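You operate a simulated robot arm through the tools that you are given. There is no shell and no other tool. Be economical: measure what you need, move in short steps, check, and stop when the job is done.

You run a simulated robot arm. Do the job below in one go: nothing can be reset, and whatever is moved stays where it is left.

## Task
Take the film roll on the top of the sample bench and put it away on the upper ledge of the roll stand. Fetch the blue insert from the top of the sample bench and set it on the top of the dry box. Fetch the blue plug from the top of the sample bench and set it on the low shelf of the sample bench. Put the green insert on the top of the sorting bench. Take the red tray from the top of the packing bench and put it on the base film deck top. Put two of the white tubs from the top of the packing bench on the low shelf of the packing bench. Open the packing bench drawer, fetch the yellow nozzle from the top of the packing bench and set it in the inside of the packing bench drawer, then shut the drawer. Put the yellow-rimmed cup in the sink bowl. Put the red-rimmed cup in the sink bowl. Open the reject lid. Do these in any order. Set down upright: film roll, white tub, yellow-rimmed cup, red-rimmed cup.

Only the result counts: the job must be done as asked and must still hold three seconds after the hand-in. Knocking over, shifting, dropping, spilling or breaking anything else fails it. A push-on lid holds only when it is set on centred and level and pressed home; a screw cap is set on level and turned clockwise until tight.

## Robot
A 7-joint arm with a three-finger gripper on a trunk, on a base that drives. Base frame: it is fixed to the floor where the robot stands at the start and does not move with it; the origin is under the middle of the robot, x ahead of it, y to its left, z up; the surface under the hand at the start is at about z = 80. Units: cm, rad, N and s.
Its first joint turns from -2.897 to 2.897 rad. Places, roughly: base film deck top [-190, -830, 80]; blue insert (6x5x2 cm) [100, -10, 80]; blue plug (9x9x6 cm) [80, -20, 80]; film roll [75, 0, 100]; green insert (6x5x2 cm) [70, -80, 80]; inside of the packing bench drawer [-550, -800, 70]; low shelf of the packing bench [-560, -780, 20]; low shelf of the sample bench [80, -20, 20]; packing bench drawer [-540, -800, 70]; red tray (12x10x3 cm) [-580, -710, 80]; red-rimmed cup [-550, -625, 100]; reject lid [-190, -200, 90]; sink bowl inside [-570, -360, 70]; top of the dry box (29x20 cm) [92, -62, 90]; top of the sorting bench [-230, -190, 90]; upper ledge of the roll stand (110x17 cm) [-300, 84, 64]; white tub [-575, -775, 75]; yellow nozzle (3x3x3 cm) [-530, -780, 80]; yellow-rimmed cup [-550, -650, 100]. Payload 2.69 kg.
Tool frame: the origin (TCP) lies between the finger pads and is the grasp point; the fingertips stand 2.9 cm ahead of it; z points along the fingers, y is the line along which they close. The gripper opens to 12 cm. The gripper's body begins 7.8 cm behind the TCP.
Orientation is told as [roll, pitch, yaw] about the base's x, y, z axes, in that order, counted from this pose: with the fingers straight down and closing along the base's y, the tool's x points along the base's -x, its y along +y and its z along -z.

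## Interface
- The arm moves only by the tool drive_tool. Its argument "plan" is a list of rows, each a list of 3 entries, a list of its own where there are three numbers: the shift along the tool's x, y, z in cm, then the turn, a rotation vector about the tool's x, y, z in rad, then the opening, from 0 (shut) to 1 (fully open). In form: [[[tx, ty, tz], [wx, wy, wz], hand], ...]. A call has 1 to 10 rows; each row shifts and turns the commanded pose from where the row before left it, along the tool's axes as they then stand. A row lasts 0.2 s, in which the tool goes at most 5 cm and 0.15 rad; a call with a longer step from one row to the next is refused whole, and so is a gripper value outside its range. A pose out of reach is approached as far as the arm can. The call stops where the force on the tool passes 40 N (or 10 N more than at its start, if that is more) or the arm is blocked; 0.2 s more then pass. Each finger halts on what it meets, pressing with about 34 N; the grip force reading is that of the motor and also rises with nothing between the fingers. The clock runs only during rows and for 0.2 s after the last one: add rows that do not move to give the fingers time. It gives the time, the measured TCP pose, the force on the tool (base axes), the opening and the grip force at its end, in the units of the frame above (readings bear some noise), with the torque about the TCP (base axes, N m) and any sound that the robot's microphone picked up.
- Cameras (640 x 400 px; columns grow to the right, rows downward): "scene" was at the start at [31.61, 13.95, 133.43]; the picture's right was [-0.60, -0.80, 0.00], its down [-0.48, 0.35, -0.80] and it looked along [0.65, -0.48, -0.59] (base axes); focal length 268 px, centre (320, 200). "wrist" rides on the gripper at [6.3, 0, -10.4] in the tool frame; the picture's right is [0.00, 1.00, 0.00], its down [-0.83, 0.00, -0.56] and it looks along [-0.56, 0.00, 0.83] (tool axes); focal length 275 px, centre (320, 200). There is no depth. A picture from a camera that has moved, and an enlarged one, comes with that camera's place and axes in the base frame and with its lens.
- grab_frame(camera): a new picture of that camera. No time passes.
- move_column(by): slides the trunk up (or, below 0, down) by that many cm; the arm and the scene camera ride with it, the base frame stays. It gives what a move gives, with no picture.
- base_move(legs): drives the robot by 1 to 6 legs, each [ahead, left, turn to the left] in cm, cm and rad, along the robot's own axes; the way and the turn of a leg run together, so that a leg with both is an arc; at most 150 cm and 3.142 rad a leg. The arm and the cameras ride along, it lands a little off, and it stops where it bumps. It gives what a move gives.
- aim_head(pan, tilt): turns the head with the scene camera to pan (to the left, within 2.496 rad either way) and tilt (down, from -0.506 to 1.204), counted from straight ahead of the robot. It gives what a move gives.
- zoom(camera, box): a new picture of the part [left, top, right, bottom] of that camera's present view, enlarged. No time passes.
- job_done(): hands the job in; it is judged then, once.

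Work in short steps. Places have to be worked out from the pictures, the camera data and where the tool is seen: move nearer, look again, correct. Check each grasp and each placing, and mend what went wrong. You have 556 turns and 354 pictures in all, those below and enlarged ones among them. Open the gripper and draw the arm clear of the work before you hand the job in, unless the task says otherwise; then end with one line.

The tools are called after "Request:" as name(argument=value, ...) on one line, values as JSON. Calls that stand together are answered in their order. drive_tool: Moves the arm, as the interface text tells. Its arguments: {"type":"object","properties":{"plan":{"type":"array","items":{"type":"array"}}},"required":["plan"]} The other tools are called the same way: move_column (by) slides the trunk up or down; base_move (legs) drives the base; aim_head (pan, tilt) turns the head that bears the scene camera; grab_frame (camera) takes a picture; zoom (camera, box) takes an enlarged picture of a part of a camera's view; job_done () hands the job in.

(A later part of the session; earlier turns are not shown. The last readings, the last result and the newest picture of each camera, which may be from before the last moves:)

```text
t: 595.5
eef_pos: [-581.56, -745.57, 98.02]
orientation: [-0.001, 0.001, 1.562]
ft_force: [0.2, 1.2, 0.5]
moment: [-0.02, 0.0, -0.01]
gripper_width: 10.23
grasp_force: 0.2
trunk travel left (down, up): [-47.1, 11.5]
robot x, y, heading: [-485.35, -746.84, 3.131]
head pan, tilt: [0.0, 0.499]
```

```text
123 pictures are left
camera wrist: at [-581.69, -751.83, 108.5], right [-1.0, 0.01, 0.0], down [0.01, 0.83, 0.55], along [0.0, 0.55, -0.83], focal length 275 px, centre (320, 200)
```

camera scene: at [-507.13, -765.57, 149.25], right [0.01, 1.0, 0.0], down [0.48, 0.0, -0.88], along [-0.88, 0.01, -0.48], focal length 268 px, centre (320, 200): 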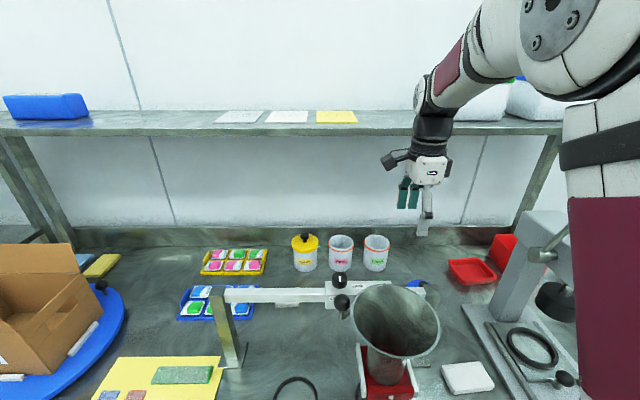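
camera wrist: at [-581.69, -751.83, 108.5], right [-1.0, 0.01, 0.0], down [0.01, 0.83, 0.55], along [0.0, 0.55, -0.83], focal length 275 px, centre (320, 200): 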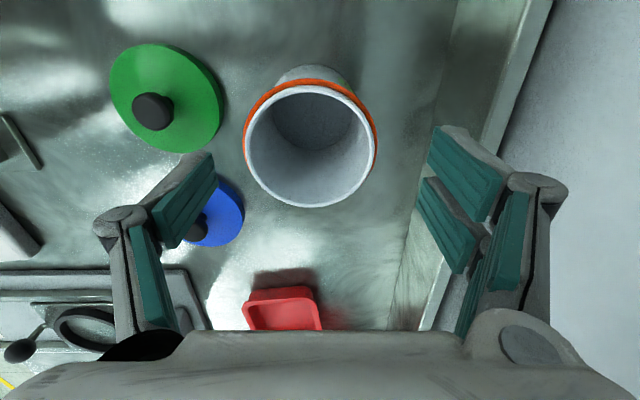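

Fine-tune and descend, then grip.

Request:
drive_tool(plan=[[[-0.4, -0.6, 3], [0, 0, 0], 0.85], [[0, 0, 4], [0, 0, 0], 0.85], [[0, 0, 3.4], [0, 0, 0], 0.85], [[0, 0, 0], [0, 0, 0], 0.85], [[0, 0, 0], [0, 0, 0], 0.65], [[0, 0, 0], [0, 0, 0], 0.5], [[0, 0, 0], [0, 0, 0], 0.5]])

Request:
grab_frame(camera="wrist")

```text
t: 597.1
eef_pos: [-581.04, -745.17, 87.62]
orientation: [0.0, 0.003, 1.561]
ft_force: [-0.5, 0.4, 2.9]
moment: [0.03, 0.07, 0.02]
gripper_width: 8.35
grasp_force: 34.1
trunk travel left (down, up): [-47.1, 11.5]
robot x, y, heading: [-485.49, -746.78, 3.132]
head pan, tilt: [0.0, 0.499]
```

```text
122 pictures are left
camera wrist: at [-581.0, -751.43, 98.05], right [-1.0, 0.01, 0.0], down [0.01, 0.83, 0.55], along [0.0, 0.55, -0.83], focal length 275 px, centre (320, 200)
```

wrist: 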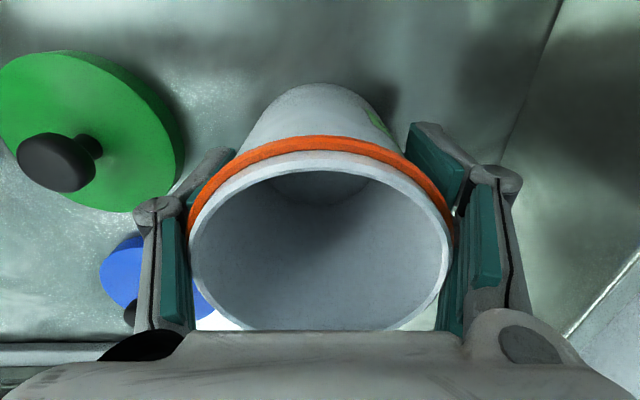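

Gripped. Lift, draw forward to x≈-562, raise.

Request:
drive_tool(plan=[[[0, 0, -1], [0, 0, 0], 0.5], [[0, 0, -2.5], [0, 0, 0], 0.5], [[0, 0, -3], [0, 0, 0], 0.5], [[0, -3.8, 0], [0, 0, 0], 0.5], [[0, -3.8, 0], [0, 0, 0], 0.5], [[0, -3.8, 0], [0, 0, 0], 0.5], [[0, -3.8, 0], [0, 0, 0], 0.5], [[0, -3.6, 0], [0, 0, 0], 0.5], [[0, 0, 0], [0, 0, 0], 0.5]])

Request:
drive_tool(plan=[[[0, 0, -4], [0, 0, 0], 0.5], [[0, 0, -4], [0, 0, 0], 0.5], [[0, 0, -4], [0, 0, 0], 0.5], [[0, 0, -4], [0, 0, 0], 0.5], [[0, 0, -4], [0, 0, 0], 0.5], [[0, 0, -4], [0, 0, 0], 0.5], [[0, 0, -4], [0, 0, 0], 0.5], [[0, 0, -3], [0, 0, 0], 0.5], [[0, 0, 0], [0, 0, 0], 0.5]])

Request:
grab_frame(camera="scene")

```text
t: 599.1
eef_pos: [-562.17, -745.4, 94.13]
orientation: [0.002, 0.001, 1.559]
ft_force: [0.6, -0.1, -1.0]
moment: [0.01, -0.02, 0.04]
gripper_width: 8.29
grasp_force: 34.1
trunk travel left (down, up): [-47.1, 11.5]
robot x, y, heading: [-485.17, -746.55, 3.134]
head pan, tilt: [0.0, 0.499]
```

```text
t: 601.1
eef_pos: [-562.2, -745.43, 125.05]
orientation: [0.001, 0.002, 1.561]
ft_force: [0.1, 0.6, -0.2]
moment: [0.02, 0.02, -0.01]
gripper_width: 8.27
grasp_force: 34.1
trunk travel left (down, up): [-47.1, 11.5]
robot x, y, heading: [-485.0, -746.53, 3.138]
head pan, tilt: [0.0, 0.499]
```

```text
121 pictures are left
camera scene: at [-509.48, -765.56, 149.24], right [0.01, 1.0, 0.0], down [0.48, 0.0, -0.88], along [-0.88, 0.01, -0.48], focal length 268 px, centre (320, 200)
```

scene: 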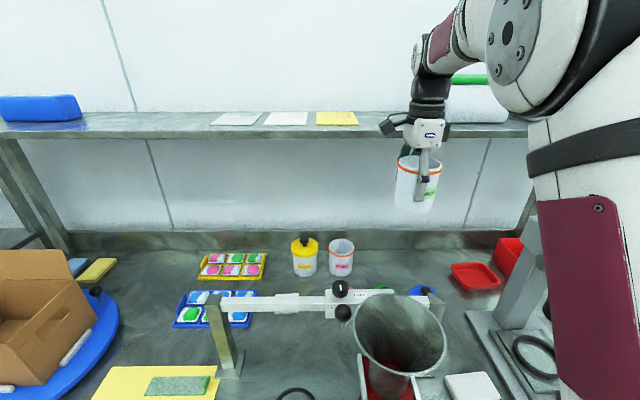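

Back off and lower for the second tub; target y≈-751 on the shelf strip.

Request:
base_move(legs=[[-65, 0, 0], [0, 5.5, 0]])

Request:
drive_tool(plan=[[[0, 1, 4], [0, 0, 0], 0.5], [[0, 1, 4], [0, 0, 0], 0.5], [[0, 1, 4], [0, 0, 0], 0.5], [[0, 1, 4], [0, 0, 0], 0.5], [[0, 1, 4], [0, 0, 0], 0.5], [[0, 1, 4], [0, 0, 0], 0.5], [[0, 1, 4], [0, 0, 0], 0.5], [[0, 1, 3], [0, 0, 0], 0.5], [[0, 0, 0], [0, 0, 0], 0.5]])

Request:
move_column(by=-40)

Request:
drive_tool(plan=[[[0, 3, 2.5], [0, 0, 0], 0.5], [[0, 3, 2.5], [0, 0, 0], 0.5], [[0, 3, 2.5], [0, 0, 0], 0.5], [[0, 3, 2.5], [0, 0, 0], 0.5], [[0, 3, 2.5], [0, 0, 0], 0.5], [[0, 0, 0], [0, 0, 0], 0.5]])

Request:
move_column(by=-7)

Request:
grab_frame(camera="scene")

```text
t: 605.4
eef_pos: [-495.35, -751.57, 125.14]
orientation: [0.0, 0.001, 1.567]
ft_force: [0.6, -0.3, -0.4]
moment: [-0.01, 0.01, 0.0]
gripper_width: 8.23
grasp_force: 34.0
trunk travel left (down, up): [-47.1, 11.5]
robot x, y, heading: [-418.09, -752.35, -3.146]
head pan, tilt: [0.0, 0.499]
```

```text
t: 607.4
eef_pos: [-503.48, -751.73, 94.35]
orientation: [0.001, 0.002, 1.567]
ft_force: [0.1, 0.3, -0.2]
moment: [0.02, 0.01, -0.02]
gripper_width: 8.23
grasp_force: 34.4
trunk travel left (down, up): [-47.1, 11.5]
robot x, y, heading: [-418.49, -752.41, -3.137]
head pan, tilt: [0.0, 0.499]
```

```text
t: 611.2
eef_pos: [-503.33, -751.68, 54.17]
orientation: [0.002, 0.002, 1.567]
ft_force: [0.0, 0.7, -0.9]
moment: [0.0, 0.01, 0.04]
gripper_width: 8.21
grasp_force: 34.1
trunk travel left (down, up): [-7.1, 51.5]
robot x, y, heading: [-418.05, -752.24, -3.138]
head pan, tilt: [0.0, 0.499]
```

```text
t: 612.6
eef_pos: [-518.41, -751.52, 41.58]
orientation: [0.0, 0.001, 1.569]
ft_force: [0.1, 1.0, 0.2]
moment: [0.0, 0.0, 0.02]
gripper_width: 8.25
grasp_force: 34.5
trunk travel left (down, up): [-7.1, 51.5]
robot x, y, heading: [-418.13, -752.52, -3.141]
head pan, tilt: [0.0, 0.499]
```

```text
t: 613.7
eef_pos: [-518.44, -751.65, 34.68]
orientation: [-0.002, 0.0, 1.567]
ft_force: [0.3, -0.8, -0.7]
moment: [0.01, -0.01, 0.0]
gripper_width: 8.21
grasp_force: 34.2
trunk travel left (down, up): [-0.1, 58.5]
robot x, y, heading: [-418.39, -752.41, -3.137]
head pan, tilt: [0.0, 0.499]
```

```text
120 pictures are left
camera scene: at [-456.84, -771.48, 102.31], right [0.0, 1.0, 0.0], down [0.48, 0.0, -0.88], along [-0.88, 0.0, -0.48], focal length 268 px, centre (320, 200)
```

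scene: 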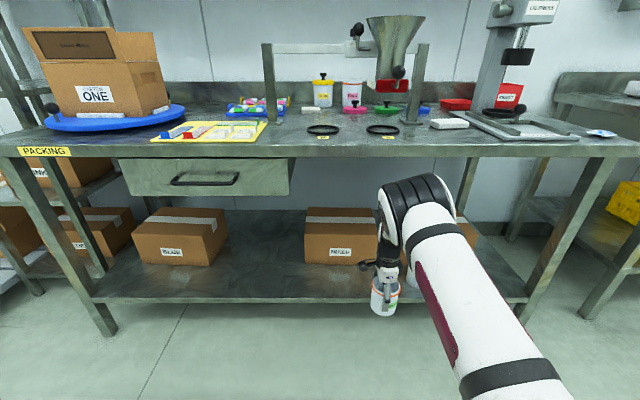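

Request:
drive_tool(plan=[[[0, 3, 2], [0, 0, 0], 0.5], [[0, 3, 1.8], [0, 0, 0], 0.5], [[0, 0, 0], [0, 0, 0], 0.5]])

Request:
base_move(legs=[[11, 0, 0]])

Request:
grab_frame(camera="wrist")

Request:
zoom(camera="scene", box=[300, 160, 500, 340])

```text
t: 614.5
eef_pos: [-524.55, -751.49, 30.81]
orientation: [0.0, 0.001, 1.565]
ft_force: [-0.6, 0.4, 0.3]
moment: [0.01, -0.01, -0.01]
gripper_width: 8.21
grasp_force: 34.0
trunk travel left (down, up): [-0.1, 58.5]
robot x, y, heading: [-418.44, -752.24, -3.138]
head pan, tilt: [0.0, 0.499]
```

```text
t: 615.7
eef_pos: [-535.48, -751.58, 30.84]
orientation: [0.001, 0.0, 1.568]
ft_force: [-0.2, 0.4, -0.1]
moment: [-0.03, -0.01, 0.02]
gripper_width: 8.2
grasp_force: 34.5
trunk travel left (down, up): [-0.1, 58.5]
robot x, y, heading: [-429.23, -752.82, -3.143]
head pan, tilt: [0.0, 0.499]
```

```text
119 pictures are left
camera wrist: at [-535.42, -757.88, 41.25], right [-1.0, 0.0, 0.0], down [0.0, 0.83, 0.55], along [0.0, 0.55, -0.83], focal length 275 px, centre (320, 200)
```

wrist: 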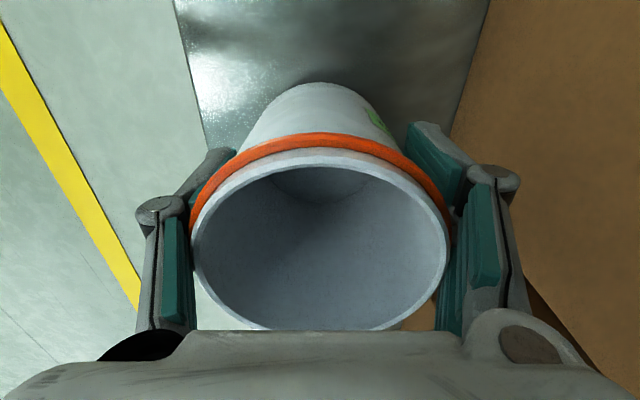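

```text
2.22 times, centred on (400, 250) of scene
camera zoom: at [-467.7, -771.53, 102.31], right [0.0, 1.0, 0.0], down [0.48, 0.0, -0.88], along [-0.88, 0.0, -0.48], focal length 597 px, centre (142, 89)
```

zoom: 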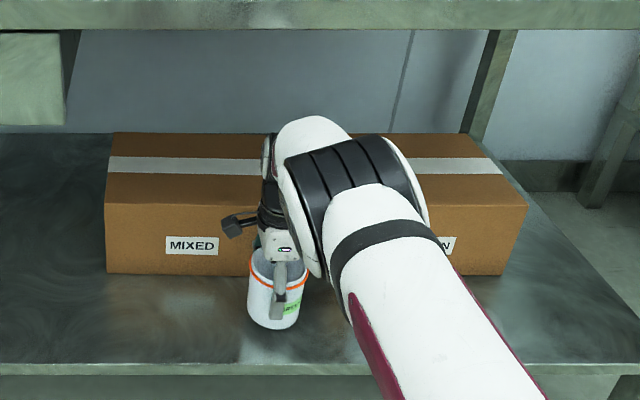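

Good. Lower to contact.

Request:
drive_tool(plan=[[[0, 0, 1], [0, 0, 0], 0.5], [[0, 0, 0.6], [0, 0, 0], 0.5], [[0, 0, 0.4], [0, 0, 0], 0.5], [[0, 0, 0.3], [0, 0, 0], 0.5], [[0, 0, 0.3], [0, 0, 0], 0.5], [[0, 0, 0.3], [0, 0, 0], 0.5], [[0, 0, 0.3], [0, 0, 0], 0.5], [[0, 0, 0], [0, 0, 0], 0.5]])

```text
t: 617.3
eef_pos: [-535.75, -751.75, 28.22]
orientation: [0.009, 0.0, 1.57]
ft_force: [2.5, 0.1, 12.9]
moment: [0.16, -0.29, 0.0]
gripper_width: 8.24
grasp_force: 34.0
trunk travel left (down, up): [-0.1, 58.5]
robot x, y, heading: [-429.15, -752.35, -3.141]
head pan, tilt: [0.0, 0.499]
stopped in row 7: the force on the tool passed its limit at 44 N (the readings are from after the stop); the commanded pose is now the measured one
```

Contact at the same height as before. Release and lift.

Request:
drive_tool(plan=[[[0, 0, -0.15], [0, 0, 0], 0.6], [[0, 0, 0], [0, 0, 0], 0.8], [[0, 0, 0], [0, 0, 0], 0.85], [[0, 0, -1.5], [0, 0, 0], 0.85], [[0, 0, -2.5], [0, 0, 0], 0.85], [[0, 0, -2.5], [0, 0, 0], 0.85], [[0, 0, -2.5], [0, 0, 0], 0.85], [[0, 0, 0], [0, 0, 0], 0.85]])

Request:
grab_frame(camera="wrist")

Request:
base_move(legs=[[-36, 0, 0]])

Request:
grab_frame(camera="scene")

```text
t: 619.1
eef_pos: [-535.46, -751.7, 37.28]
orientation: [0.003, 0.002, 1.571]
ft_force: [-0.3, -0.8, 0.2]
moment: [-0.01, 0.0, 0.01]
gripper_width: 10.22
grasp_force: 0.1
trunk travel left (down, up): [-0.1, 58.5]
robot x, y, heading: [-429.45, -752.53, -3.138]
head pan, tilt: [0.0, 0.499]
```

```text
117 pictures are left
camera wrist: at [-535.4, -757.95, 47.67], right [-1.0, 0.0, 0.0], down [0.0, 0.83, 0.55], along [0.0, 0.55, -0.83], focal length 275 px, centre (320, 200)
```

wrist: 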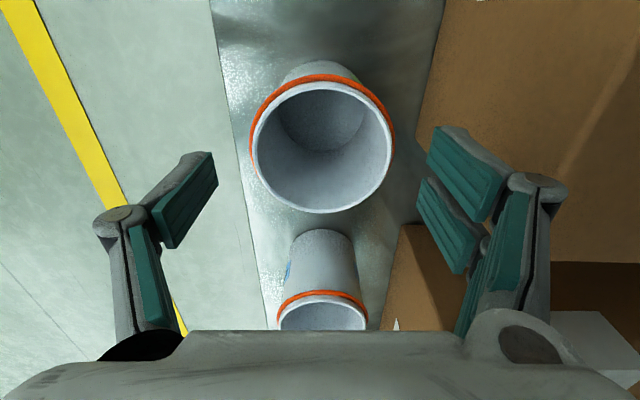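

```text
t: 621.4
eef_pos: [-499.2, -751.91, 37.31]
orientation: [0.004, 0.001, 1.572]
ft_force: [-0.5, -0.5, 0.5]
moment: [-0.01, -0.03, -0.02]
gripper_width: 10.2
grasp_force: 0.1
trunk travel left (down, up): [-0.1, 58.5]
robot x, y, heading: [-392.85, -752.66, -3.136]
head pan, tilt: [0.0, 0.499]
```

```text
116 pictures are left
camera scene: at [-431.36, -771.51, 102.31], right [-0.01, 1.0, 0.0], down [0.48, 0.0, -0.88], along [-0.88, 0.0, -0.48], focal length 268 px, centre (320, 200)
```

scene: 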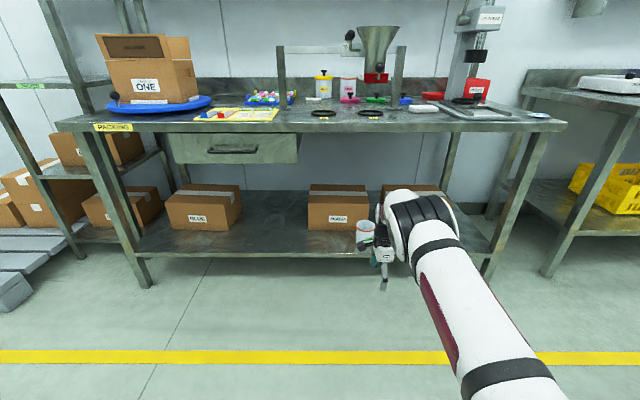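

Both tubs stand on the low shelf. Next the red tray, which lies behind the press; I'll grip its left wall with the hand leaning left to keep the wrist clear of the press. Raise the arm and re-orient in free space.

Request:
move_column(by=40)

Request:
drive_tool(plan=[[[0, -3, -3.5], [0, 0, 0], 0.4], [[0, -3, -3.5], [0, 0, 0], 0.4], [[0, -3, -3.5], [0, 0, 0], 0.4], [[0, -3, -3.5], [0, 0, 0], 0.4], [[0, -3, -3.5], [0, 0, 0], 0.4], [[0, -3, -3.5], [0, 0, 0], 0.4], [[0, -3, -3.5], [0, 0, 0], 0.4], [[0, -3, -3.5], [0, 0, 0], 0.4], [[0, 0, -3.5], [0, 0, 0], 0.4], [[0, 0, -3.5], [0, 0, 0], 0.4]])

Request:
drive_tool(plan=[[[0, 0, 0], [0, 0, -0.15], 0.4], [[0, 0, 0], [0, 0, -0.15], 0.4], [[0, 0, 0], [0, 0, -0.15], 0.4], [[0, 0, 0], [0, 0, -0.15], 0.4], [[0, 0, 0], [0, 0, -0.15], 0.4], [[0, 0, 0], [0, 0, -0.15], 0.4], [[0, 0, 0], [0, 0, -0.15], 0.4], [[0, 0, 0], [0, 0, -0.15], 0.4], [[0, 0, 0], [0, 0, -0.15], 0.4], [[0, 0, 0], [0, 0, -0.15], 0.4]])

Request:
drive_tool(plan=[[[0, 0, 0], [0, 0, -0.07], 0.4], [[0, 0, 0], [0.14, 0, 0], 0.4], [[0, 0, 0], [0.14, 0, 0], 0.4], [[0, 0, 0], [0.14, 0, 0], 0.4], [[0, 0, 0], [0, 0, 0], 0.4]])

Request:
grab_frame(camera="scene")

```text
t: 625.2
eef_pos: [-493.8, -751.83, 77.16]
orientation: [0.004, 0.002, 1.573]
ft_force: [-1.1, 0.2, 0.2]
moment: [-0.03, 0.01, 0.02]
gripper_width: 10.17
grasp_force: 0.0
trunk travel left (down, up): [-40.1, 18.5]
robot x, y, heading: [-392.81, -752.76, -3.136]
head pan, tilt: [0.0, 0.499]
```

```text
t: 627.5
eef_pos: [-469.68, -751.99, 112.51]
orientation: [0.004, 0.002, 1.573]
ft_force: [-0.5, -0.3, 0.0]
moment: [0.05, -0.04, 0.02]
gripper_width: 4.77
grasp_force: 0.2
trunk travel left (down, up): [-40.1, 18.5]
robot x, y, heading: [-393.02, -752.33, -3.138]
head pan, tilt: [0.0, 0.499]
```

```text
t: 629.6
eef_pos: [-469.63, -751.69, 112.1]
orientation: [0.003, -0.003, 3.073]
ft_force: [0.0, 0.6, -0.7]
moment: [-0.01, 0.01, 0.02]
gripper_width: 4.78
grasp_force: 0.0
trunk travel left (down, up): [-40.1, 18.5]
robot x, y, heading: [-392.95, -752.47, -3.14]
head pan, tilt: [0.0, 0.499]
```

```text
t: 630.9
eef_pos: [-469.58, -751.74, 112.25]
orientation: [-0.42, -0.003, -3.142]
ft_force: [0.0, -0.3, 0.4]
moment: [0.02, -0.03, 0.02]
gripper_width: 4.8
grasp_force: 0.1
trunk travel left (down, up): [-40.1, 18.5]
robot x, y, heading: [-392.7, -752.43, -3.137]
head pan, tilt: [0.0, 0.499]
```

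```text
115 pictures are left
camera scene: at [-422.12, -771.46, 142.21], right [-0.01, 1.0, 0.0], down [0.48, 0.0, -0.88], along [-0.88, 0.0, -0.48], focal length 268 px, centre (320, 200)
```

scene: 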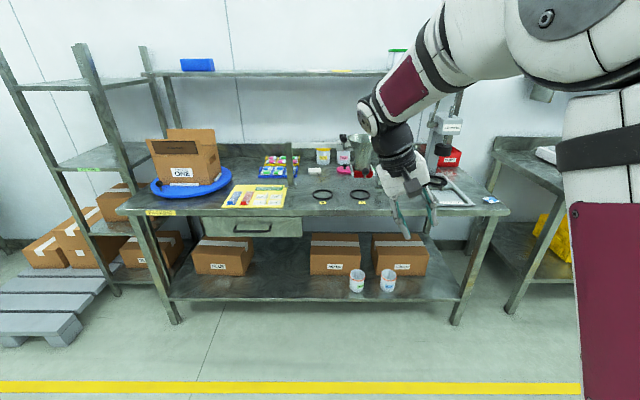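

Tubs stand well. Raise 7 and drive to the bench again.

Request:
move_column(by=8)

Request:
base_move(legs=[[45, 0, 0], [45, 0, 0]])

Request:
grab_frame(camera="wrist")

Request:
grab_frame(camera="scene")

```text
t: 632.0
eef_pos: [-469.64, -751.68, 120.08]
orientation: [-0.419, -0.002, -3.141]
ft_force: [-0.7, -0.1, 0.3]
moment: [0.01, -0.01, -0.01]
gripper_width: 4.8
grasp_force: 0.1
trunk travel left (down, up): [-48.1, 10.5]
robot x, y, heading: [-392.41, -752.54, -3.135]
head pan, tilt: [0.0, 0.499]
```

```text
t: 637.1
eef_pos: [-559.93, -750.52, 120.18]
orientation: [-0.418, -0.004, 3.126]
ft_force: [0.6, 0.6, 0.9]
moment: [0.0, 0.03, 0.03]
gripper_width: 4.82
grasp_force: 0.0
trunk travel left (down, up): [-48.1, 10.5]
robot x, y, heading: [-483.1, -752.5, 3.134]
head pan, tilt: [0.0, 0.499]
```

```text
114 pictures are left
camera wrist: at [-553.62, -754.84, 129.61], right [-0.01, -0.91, -0.41], down [-0.83, -0.22, 0.51], along [-0.55, 0.34, -0.76], focal length 275 px, centre (320, 200)
```

wrist: 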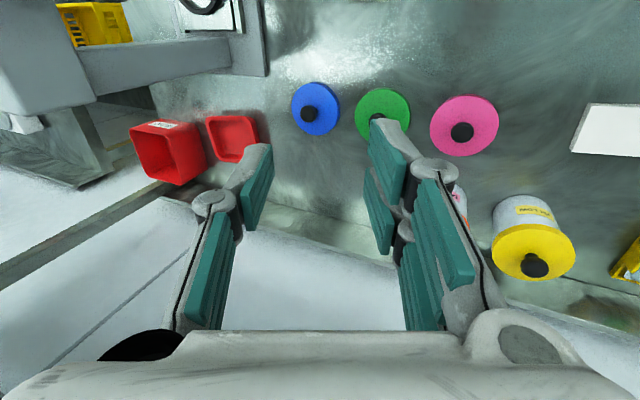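

```text
113 pictures are left
camera scene: at [-506.64, -771.0, 150.26], right [0.01, 1.0, 0.0], down [0.48, 0.0, -0.88], along [-0.88, 0.01, -0.48], focal length 268 px, centre (320, 200)
```

scene: 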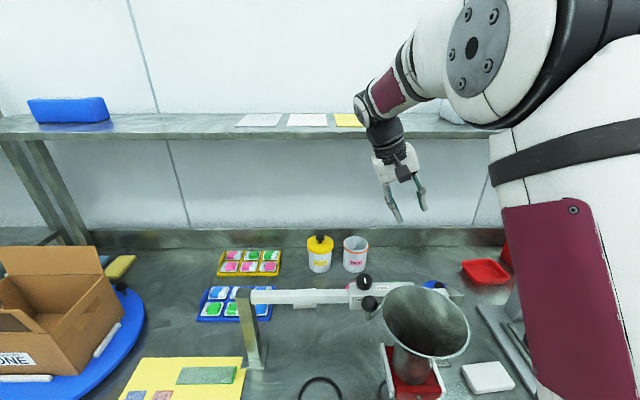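

Tray's left wall is at about y≈-720, x≈-576. Move right over the empty tub area, then descend in front.

Request:
drive_tool(plan=[[[0, -3.98, 1.77], [0, 0, 0], 0.4], [[0, -3.98, 1.77], [0, 0, 0], 0.4], [[0, -3.98, 1.77], [0, 0, 0], 0.4], [[0, -3.5, 1.6], [0, 0, 0], 0.4], [[0, 1.57, 3.52], [0, 0, 0], 0.4], [[0, 1.57, 3.52], [0, 0, 0], 0.4], [[0, 1.57, 3.52], [0, 0, 0], 0.4], [[0, 1.57, 3.52], [0, 0, 0], 0.4], [[0, 1.57, 3.52], [0, 0, 0], 0.4], [[0, 0, 0], [0, 0, 0], 0.4]])

Request:
grab_frame(camera="wrist")

Request:
grab_frame(camera="scene")

```text
t: 639.3
eef_pos: [-559.7, -733.78, 100.66]
orientation: [-0.415, -0.005, 3.128]
ft_force: [0.6, -0.4, 0.3]
moment: [-0.01, 0.03, 0.01]
gripper_width: 4.79
grasp_force: 0.1
trunk travel left (down, up): [-48.1, 10.5]
robot x, y, heading: [-483.41, -752.59, 3.132]
head pan, tilt: [0.0, 0.499]
```

```text
112 pictures are left
camera wrist: at [-553.46, -738.0, 110.1], right [-0.01, -0.91, -0.41], down [-0.83, -0.22, 0.51], along [-0.55, 0.34, -0.76], focal length 275 px, centre (320, 200)
```

wrist: 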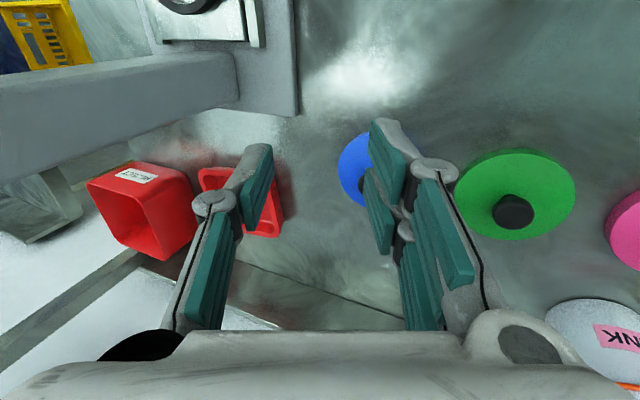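

```text
111 pictures are left
camera scene: at [-506.64, -771.0, 150.26], right [0.01, 1.0, 0.0], down [0.48, 0.0, -0.88], along [-0.88, 0.01, -0.48], focal length 268 px, centre (320, 200)
```

scene: 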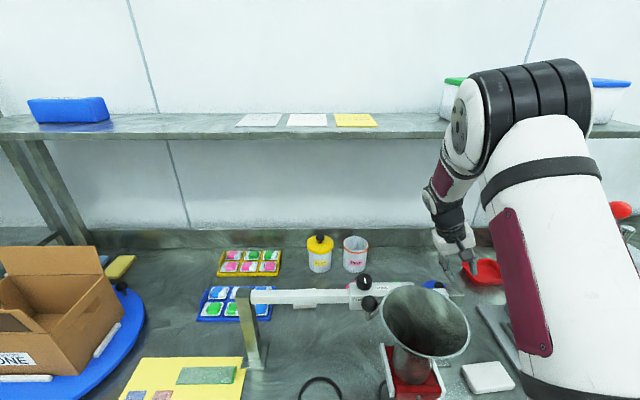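

Move to a stand-off just up-left of the tray's left wall.

Request:
drive_tool(plan=[[[-3.26, -1.1, 2.18], [0, 0, 0], 0.4], [[-3.26, -1.1, 2.18], [0, 0, 0], 0.4], [[-3.26, -1.1, 2.18], [0, 0, 0], 0.4], [[-3.26, -1.1, 2.18], [0, 0, 0], 0.4], [[-3.26, -1.1, 2.0], [0, 0, 0], 0.4], [[0, 0, 0], [0, 0, 0], 0.4]])

Request:
grab_frame(camera="wrist")

Request:
grab_frame(camera="scene")

```text
t: 640.7
eef_pos: [-576.14, -724.17, 93.58]
orientation: [-0.416, -0.003, 3.127]
ft_force: [0.1, -0.3, -0.1]
moment: [0.01, -0.06, 0.01]
gripper_width: 4.81
grasp_force: 0.1
trunk travel left (down, up): [-48.1, 10.5]
robot x, y, heading: [-483.21, -752.76, 3.13]
head pan, tilt: [0.0, 0.499]
```

```text
110 pictures are left
camera wrist: at [-569.75, -728.48, 102.99], right [-0.01, -0.91, -0.41], down [-0.83, -0.22, 0.51], along [-0.55, 0.34, -0.76], focal length 275 px, centre (320, 200)
```

wrist: 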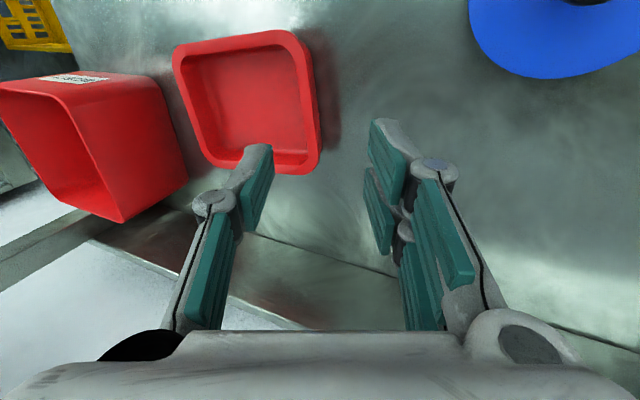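

```text
109 pictures are left
camera scene: at [-506.64, -771.0, 150.26], right [0.01, 1.0, 0.0], down [0.48, 0.0, -0.88], along [-0.88, 0.01, -0.48], focal length 268 px, centre (320, 200)
```

scene: 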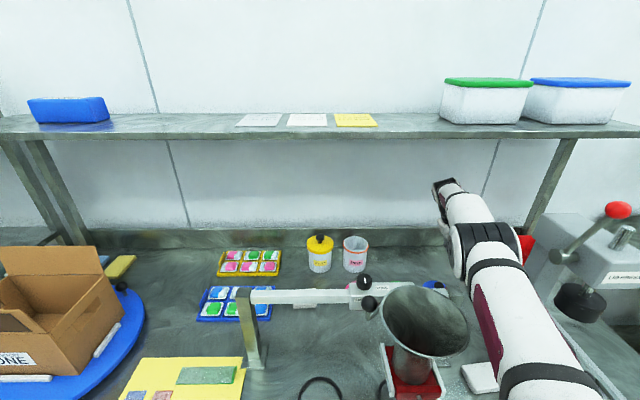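

Wall top lies right on the fingers' centre line. Shift x +1.2 and advance 6 cm.

Request:
drive_tool(plan=[[[1.2, 0, 3], [0, 0, 0], 0.4], [[0, 0, 3], [0, 0, 0], 0.4], [[0, 0, 0], [0, 0, 0], 0.4]])

Request:
grab_frame(camera="wrist")

```text
t: 641.5
eef_pos: [-574.71, -721.79, 87.84]
orientation: [-0.416, -0.004, 3.127]
ft_force: [-0.4, 0.0, 0.2]
moment: [0.03, -0.01, 0.0]
gripper_width: 4.78
grasp_force: 0.0
trunk travel left (down, up): [-48.1, 10.5]
robot x, y, heading: [-483.21, -752.36, 3.131]
head pan, tilt: [0.0, 0.499]
```

```text
108 pictures are left
camera wrist: at [-568.47, -726.07, 97.38], right [-0.01, -0.91, -0.41], down [-0.83, -0.22, 0.51], along [-0.55, 0.34, -0.76], focal length 275 px, centre (320, 200)
```

wrist: 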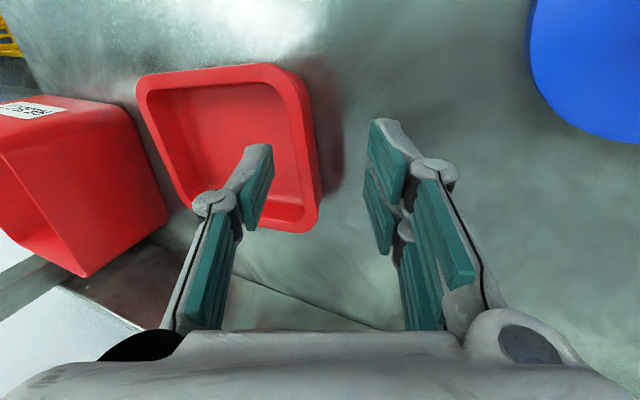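

The inner finger is over the tray interior, the outer outside. Advance 2.3 more and close.

Request:
drive_tool(plan=[[[0, 0, 1.2], [0, 0, 0], 0.4], [[0, 0, 1.1], [0, 0, 0], 0.4], [[0, 0, 0], [0, 0, 0], 0.2], [[0, 0, 0], [0, 0, 0], 0.05], [[0, 0, 0], [0, 0, 0], 0.05], [[0, 0, 0], [0, 0, 0], 0.05]])

Request:
grab_frame(camera="wrist")

```text
t: 642.9
eef_pos: [-574.96, -720.59, 86.34]
orientation: [-0.418, -0.013, 3.129]
ft_force: [-0.3, 1.1, -0.3]
moment: [-0.01, 0.0, -0.04]
gripper_width: 0.65
grasp_force: 0.0
trunk travel left (down, up): [-48.1, 10.5]
robot x, y, heading: [-483.26, -752.59, 3.13]
head pan, tilt: [0.0, 0.499]
```

```text
107 pictures are left
camera wrist: at [-568.51, -724.86, 95.75], right [-0.01, -0.91, -0.41], down [-0.83, -0.22, 0.52], along [-0.56, 0.34, -0.75], focal length 275 px, centre (320, 200)
```

wrist: 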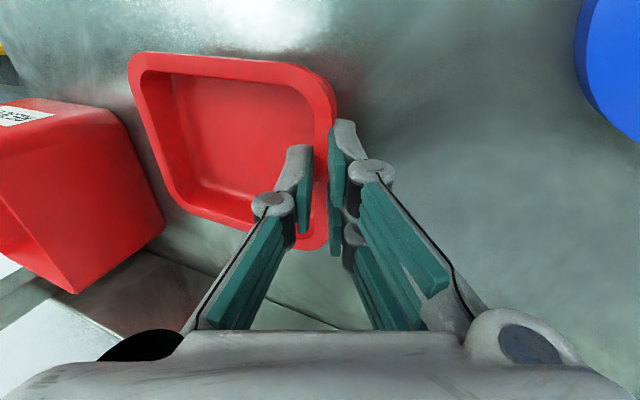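

The wall is thinner than the commanded gap; close fully to 0.

Request:
drive_tool(plan=[[[0, 0, 0.3], [0, 0, 0], 0], [[0, 0, 0], [0, 0, 0], 0], [[0, 0, 0], [0, 0, 0], 0]])

Request:
grab_frame(camera="wrist")

```text
t: 643.7
eef_pos: [-574.88, -720.76, 85.86]
orientation: [-0.418, -0.012, 3.133]
ft_force: [-9.7, 1.4, 29.6]
moment: [0.52, 0.38, 0.29]
gripper_width: 0.58
grasp_force: 31.6
trunk travel left (down, up): [-48.1, 10.5]
robot x, y, heading: [-483.0, -752.47, 3.132]
head pan, tilt: [0.0, 0.499]
```

```text
106 pictures are left
camera wrist: at [-568.43, -725.09, 95.22], right [-0.01, -0.91, -0.41], down [-0.83, -0.22, 0.52], along [-0.56, 0.34, -0.75], focal length 275 px, centre (320, 200)
```

wrist: 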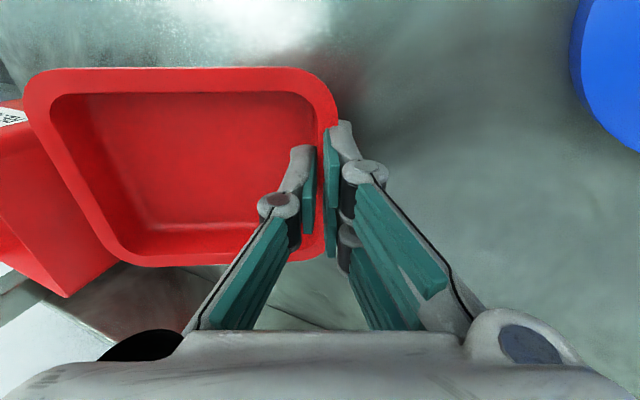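

Gripped; the tray has tipped up to follow the fingers. Lift gently up and to the left, away from the reject bin.

Request:
drive_tool(plan=[[[0, 0.5, -1.3], [0, 0, 0], 0], [[0, 0.5, -1.3], [0, 0, 0], 0], [[0, 0.5, -1.3], [0, 0, 0], 0], [[0, 0.5, -1.3], [0, 0, 0], 0], [[0, 0, 0], [0, 0, 0], 0]])

Request:
grab_frame(camera="wrist")

Request:
aim_head(pan=-0.3, tilt=0.5)

Request:
grab_frame(camera="scene")

```text
t: 644.9
eef_pos: [-574.63, -724.75, 89.53]
orientation: [-0.415, -0.004, 3.128]
ft_force: [-0.5, 0.2, 0.9]
moment: [-0.06, -0.02, -0.02]
gripper_width: 0.63
grasp_force: 31.7
trunk travel left (down, up): [-48.1, 10.5]
robot x, y, heading: [-483.27, -752.27, 3.131]
head pan, tilt: [0.0, 0.499]
```

```text
105 pictures are left
camera wrist: at [-568.43, -728.92, 98.92], right [-0.01, -0.91, -0.41], down [-0.83, -0.22, 0.51], along [-0.55, 0.34, -0.76], focal length 275 px, centre (320, 200)
```

wrist: 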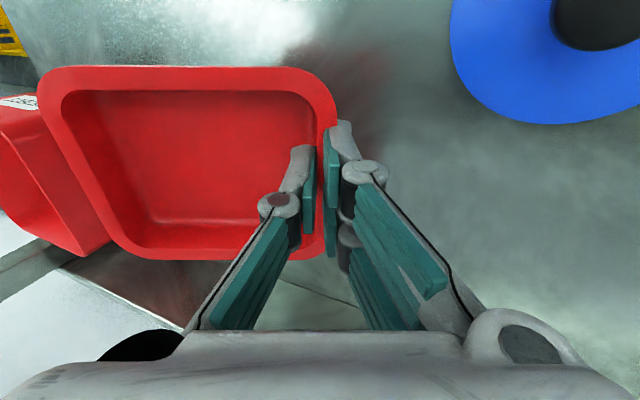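

```text
t: 645.7
eef_pos: [-574.71, -724.66, 89.48]
orientation: [-0.418, -0.002, 3.127]
ft_force: [-0.3, 0.0, -0.7]
moment: [-0.01, -0.02, -0.03]
gripper_width: 0.59
grasp_force: 32.2
trunk travel left (down, up): [-48.1, 10.5]
robot x, y, heading: [-483.02, -752.37, 3.134]
head pan, tilt: [-0.3, 0.499]
```

```text
104 pictures are left
camera scene: at [-506.22, -768.32, 150.26], right [0.3, 0.95, 0.0], down [0.46, -0.15, -0.88], along [-0.84, 0.27, -0.48], focal length 268 px, centre (320, 200)
```

scene: 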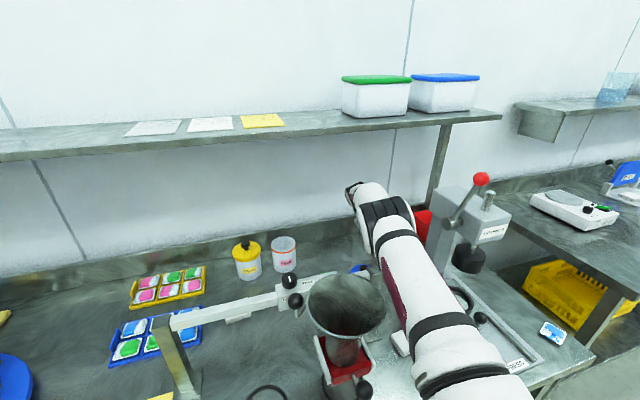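

Tray held, nothing else disturbed. Lift a little more, then move left clear of the press before drawing forward.

Request:
drive_tool(plan=[[[0, -1.35, -3], [0, 0, 0], 0], [[0, -1.35, -3], [0, 0, 0], 0], [[0, 3.28, -1.46], [0, 0, 0], 0], [[0, 3.28, -1.46], [0, 0, 0], 0], [[0, 3.28, -1.46], [0, 0, 0], 0], [[0, 3.28, -1.46], [0, 0, 0], 0], [[0, 3.28, -1.46], [0, 0, 0], 0], [[0, 0, 0], [0, 0, 0], 0]])

Request:
grab_frame(camera="scene")

Request:
grab_frame(camera="wrist")

```text
t: 647.5
eef_pos: [-575.01, -742.61, 96.04]
orientation: [-0.419, -0.004, 3.129]
ft_force: [0.0, 0.0, -0.9]
moment: [-0.05, 0.02, -0.02]
gripper_width: 0.61
grasp_force: 31.4
trunk travel left (down, up): [-48.1, 10.5]
robot x, y, heading: [-482.88, -752.15, 3.133]
head pan, tilt: [-0.3, 0.499]
```

```text
103 pictures are left
camera scene: at [-506.22, -768.32, 150.26], right [0.3, 0.95, 0.0], down [0.46, -0.15, -0.88], along [-0.84, 0.27, -0.48], focal length 268 px, centre (320, 200)
```

scene: 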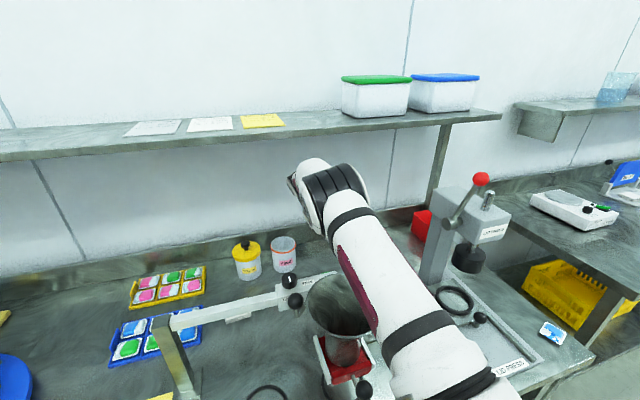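

```text
102 pictures are left
camera wrist: at [-568.71, -746.91, 105.5], right [-0.01, -0.91, -0.41], down [-0.83, -0.22, 0.51], along [-0.55, 0.34, -0.76], focal length 275 px, centre (320, 200)
```

wrist: 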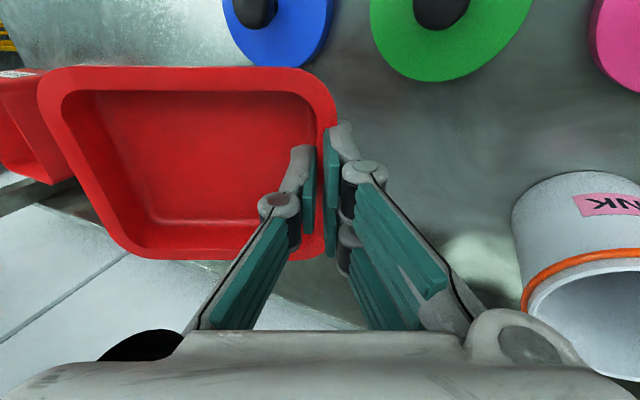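

Now forward 13 and up 26.

Request:
drive_tool(plan=[[[4.3, 0, 0], [0, 0, 0], 0], [[4.3, 0, 0], [0, 0, 0], 0], [[4.3, 0, 0], [0, 0, 0], 0], [[0, -1.5, -3.4], [0, 0, 0], 0], [[0, -1.5, -3.4], [0, 0, 0], 0], [[0, -1.5, -3.4], [0, 0, 0], 0], [[0, -1.5, -3.4], [0, 0, 0], 0], [[0, -1.5, -3.4], [0, 0, 0], 0], [[0, -1.5, -3.4], [0, 0, 0], 0], [[0, -1.5, -3.4], [0, 0, 0], 0]])

Request:
grab_frame(camera="scene")

```text
t: 649.7
eef_pos: [-562.13, -742.75, 122.07]
orientation: [-0.417, -0.001, 3.127]
ft_force: [-0.2, 0.5, -2.0]
moment: [-0.06, -0.01, -0.03]
gripper_width: 0.58
grasp_force: 32.0
trunk travel left (down, up): [-48.1, 10.5]
robot x, y, heading: [-483.55, -752.14, 3.132]
head pan, tilt: [-0.3, 0.499]
```

```text
101 pictures are left
camera scene: at [-506.24, -768.32, 150.25], right [0.3, 0.95, 0.0], down [0.46, -0.15, -0.88], along [-0.84, 0.27, -0.48], focal length 268 px, centre (320, 200)
```

scene: 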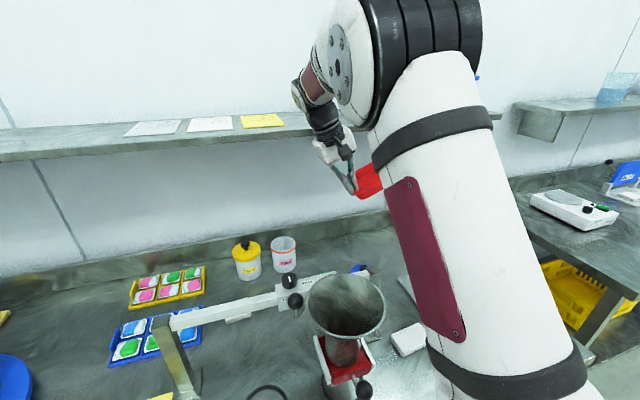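

Back off from the bench, then turn around to look toward the film deck.

Request:
base_move(legs=[[-70, 0, 0], [0, 0, 1.57]])

Request:
aim_head(pan=1.2, tilt=0.3)

Request:
grab_frame(camera="scene")

Request:
aim_head(pan=-1.5, tilt=0.4)

Request:
grab_frame(camera="scene")

```text
t: 657.3
eef_pos: [-423.32, -832.13, 122.09]
orientation: [-0.416, -0.003, -1.593]
ft_force: [0.5, -1.5, -0.7]
moment: [0.01, -0.07, 0.03]
gripper_width: 0.64
grasp_force: 31.0
trunk travel left (down, up): [-48.1, 10.5]
robot x, y, heading: [-412.71, -753.59, -1.588]
head pan, tilt: [-0.3, 0.499]
```

```text
t: 658.9
eef_pos: [-423.27, -832.06, 121.99]
orientation: [-0.417, -0.003, -1.593]
ft_force: [-0.3, 1.1, 0.4]
moment: [0.01, -0.02, -0.03]
gripper_width: 0.6
grasp_force: 31.2
trunk travel left (down, up): [-48.1, 10.5]
robot x, y, heading: [-412.66, -753.2, -1.587]
head pan, tilt: [1.201, 0.3]
```

```text
100 pictures are left
camera scene: at [-385.44, -771.37, 152.1], right [-0.38, -0.93, 0.0], down [-0.27, 0.11, -0.96], along [0.88, -0.36, -0.3], focal length 268 px, centre (320, 200)
```

scene: 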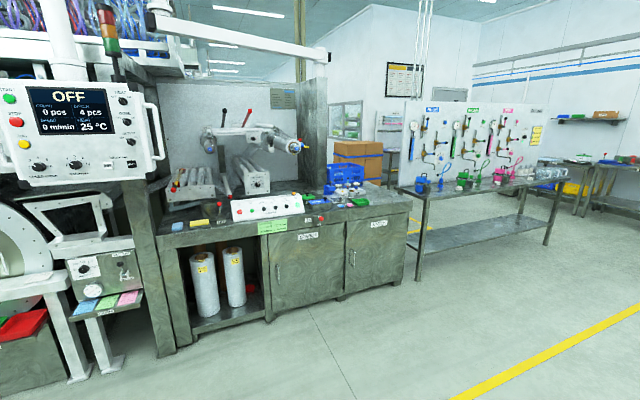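

```text
t: 661.3
eef_pos: [-423.14, -832.03, 122.09]
orientation: [-0.418, -0.003, -1.594]
ft_force: [-0.1, 0.0, -0.1]
moment: [0.01, -0.04, 0.0]
gripper_width: 0.62
grasp_force: 32.0
trunk travel left (down, up): [-48.1, 10.5]
robot x, y, heading: [-412.63, -753.36, -1.587]
head pan, tilt: [-1.499, 0.4]
```

```text
99 pictures are left
camera scene: at [-403.33, -768.33, 151.17], right [-0.05, 1.0, 0.0], down [0.39, 0.02, -0.92], along [-0.92, -0.05, -0.39], focal length 268 px, centre (320, 200)
```

scene: 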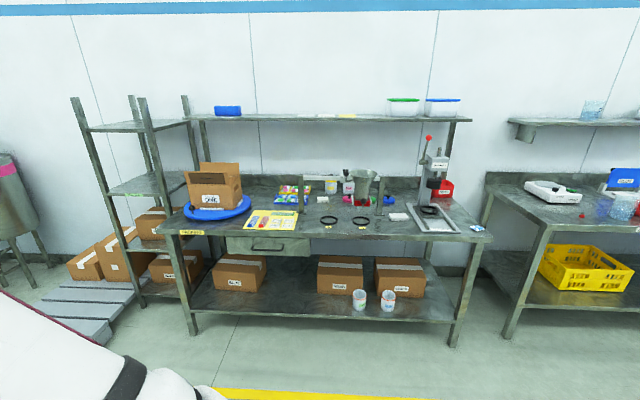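

The packing bench looks right. The base film deck is the counter ahead; zoom on it.

Request:
aim_head(pan=1.2, tilt=0.4)

Request:
zoom(camera="scene", box=[140, 70, 430, 250])

```text
t: 663.7
eef_pos: [-423.12, -832.12, 122.02]
orientation: [-0.418, -0.003, -1.594]
ft_force: [0.7, -0.2, -1.0]
moment: [0.0, 0.0, 0.02]
gripper_width: 0.6
grasp_force: 31.7
trunk travel left (down, up): [-48.1, 10.5]
robot x, y, heading: [-413.37, -753.26, -1.591]
head pan, tilt: [1.201, 0.4]
```

```text
2.21 times, centred on (285, 160) of scene
camera zoom: at [-385.51, -771.34, 151.17], right [-0.38, -0.93, 0.0], down [-0.36, 0.15, -0.92], along [0.85, -0.35, -0.39], focal length 592 px, centre (397, 288)
```

zoom: 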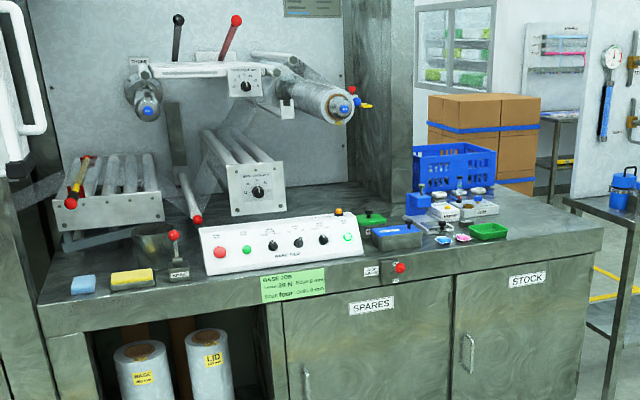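

Deck spans y≈-925…-736 with front edge x≈-217; the right end near (-198,-911) is free. Level the hand (tray tilt equals hand tilt), then turn and drive there.

Request:
drive_tool(plan=[[[0, 0, 0], [-0.14, 0, 0], 0], [[0, 0, 0], [-0.14, 0, 0], 0], [[0, 0, 0], [-0.138, 0, 0], 0], [[0, 0, 0], [0, 0, 0], 0]])

Request:
grab_frame(camera="wrist")

Request:
base_move(legs=[[0, 0, 1.588], [0, -145, 0], [75, -10, 0]])

Request:
aim_head(pan=0, tilt=0.4)

Request:
grab_frame(camera="scene")

```text
t: 664.7
eef_pos: [-423.25, -832.19, 122.01]
orientation: [0.001, -0.002, -1.593]
ft_force: [0.9, 0.0, -0.9]
moment: [-0.04, 0.0, 0.0]
gripper_width: 0.6
grasp_force: 31.1
trunk travel left (down, up): [-48.1, 10.5]
robot x, y, heading: [-413.37, -752.99, -1.59]
head pan, tilt: [1.201, 0.4]
```

```text
97 pictures are left
camera wrist: at [-423.11, -825.82, 132.47], right [1.0, -0.02, 0.0], down [-0.02, -0.83, 0.56], along [-0.01, -0.56, -0.83], focal length 275 px, centre (320, 200)
```

wrist: 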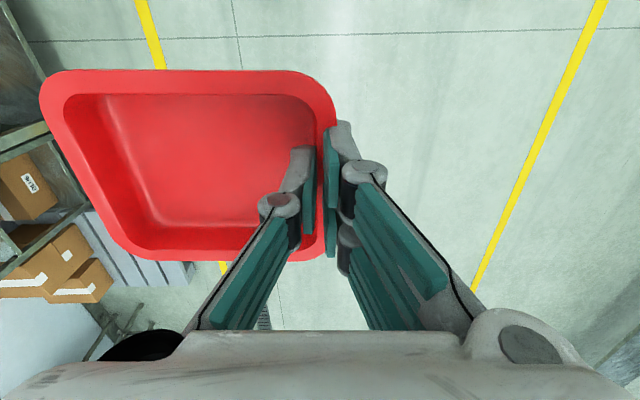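

```text
t: 679.5
eef_pos: [-253.58, -909.66, 122.14]
orientation: [0.0, -0.004, 0.034]
ft_force: [-0.4, 0.4, -0.9]
moment: [0.03, 0.03, 0.0]
gripper_width: 0.61
grasp_force: 31.6
trunk travel left (down, up): [-48.1, 10.5]
robot x, y, heading: [-332.76, -903.93, 0.039]
head pan, tilt: [1.201, 0.4]
```

```text
t: 680.9
eef_pos: [-253.58, -909.58, 122.17]
orientation: [-0.002, -0.003, 0.035]
ft_force: [-0.2, 0.2, -0.7]
moment: [0.02, -0.02, 0.04]
gripper_width: 0.63
grasp_force: 32.1
trunk travel left (down, up): [-48.1, 10.5]
robot x, y, heading: [-332.99, -903.94, 0.041]
head pan, tilt: [0.0, 0.4]
```

```text
96 pictures are left
camera scene: at [-309.89, -883.81, 151.17], right [0.04, -1.0, 0.0], down [-0.39, -0.02, -0.92], along [0.92, 0.04, -0.39], focal length 268 px, centre (320, 200)
```

scene: 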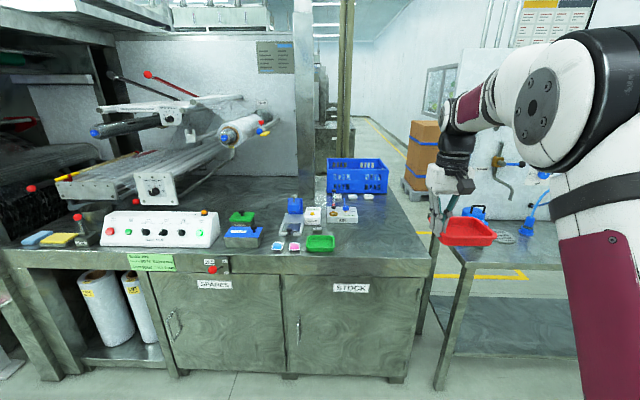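

Free area right of the green tray is x≈-215…-175, y≈-927…-889. Drive in to place the tray at about (-197,-908).

Request:
base_move(legs=[[62, 8, -0.04]])

Request:
grab_frame(camera="wrist")

Request:
grab_frame(camera="scene")

```text
t: 684.4
eef_pos: [-192.35, -904.0, 122.05]
orientation: [-0.001, -0.003, -0.009]
ft_force: [-0.1, -1.1, -0.5]
moment: [0.06, 0.0, 0.04]
gripper_width: 0.59
grasp_force: 31.4
trunk travel left (down, up): [-48.1, 10.5]
robot x, y, heading: [-271.21, -894.72, 0.0]
head pan, tilt: [0.0, 0.4]
```

```text
95 pictures are left
camera wrist: at [-198.6, -903.94, 132.46], right [0.0, 1.0, 0.0], down [0.83, 0.0, 0.56], along [0.56, 0.0, -0.83], focal length 275 px, centre (320, 200)
```

wrist: 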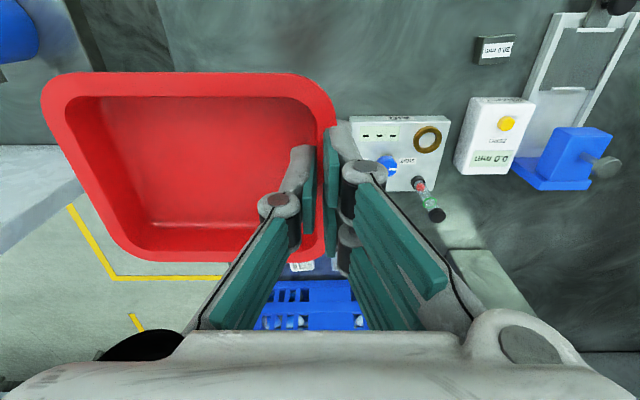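

```text
94 pictures are left
camera scene: at [-247.49, -875.78, 151.17], right [0.0, -1.0, 0.0], down [-0.39, 0.0, -0.92], along [0.92, 0.0, -0.39], focal length 268 px, centre (320, 200)
```

scene: 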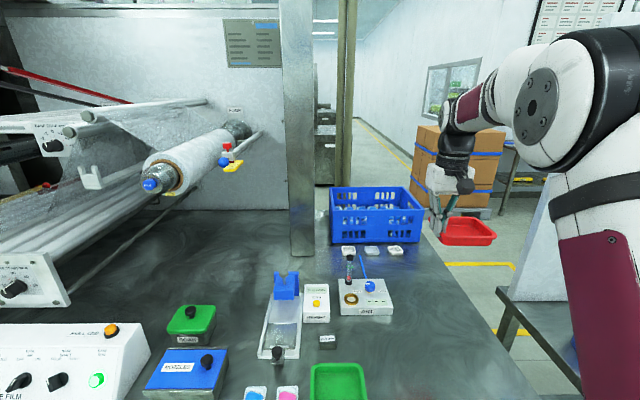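

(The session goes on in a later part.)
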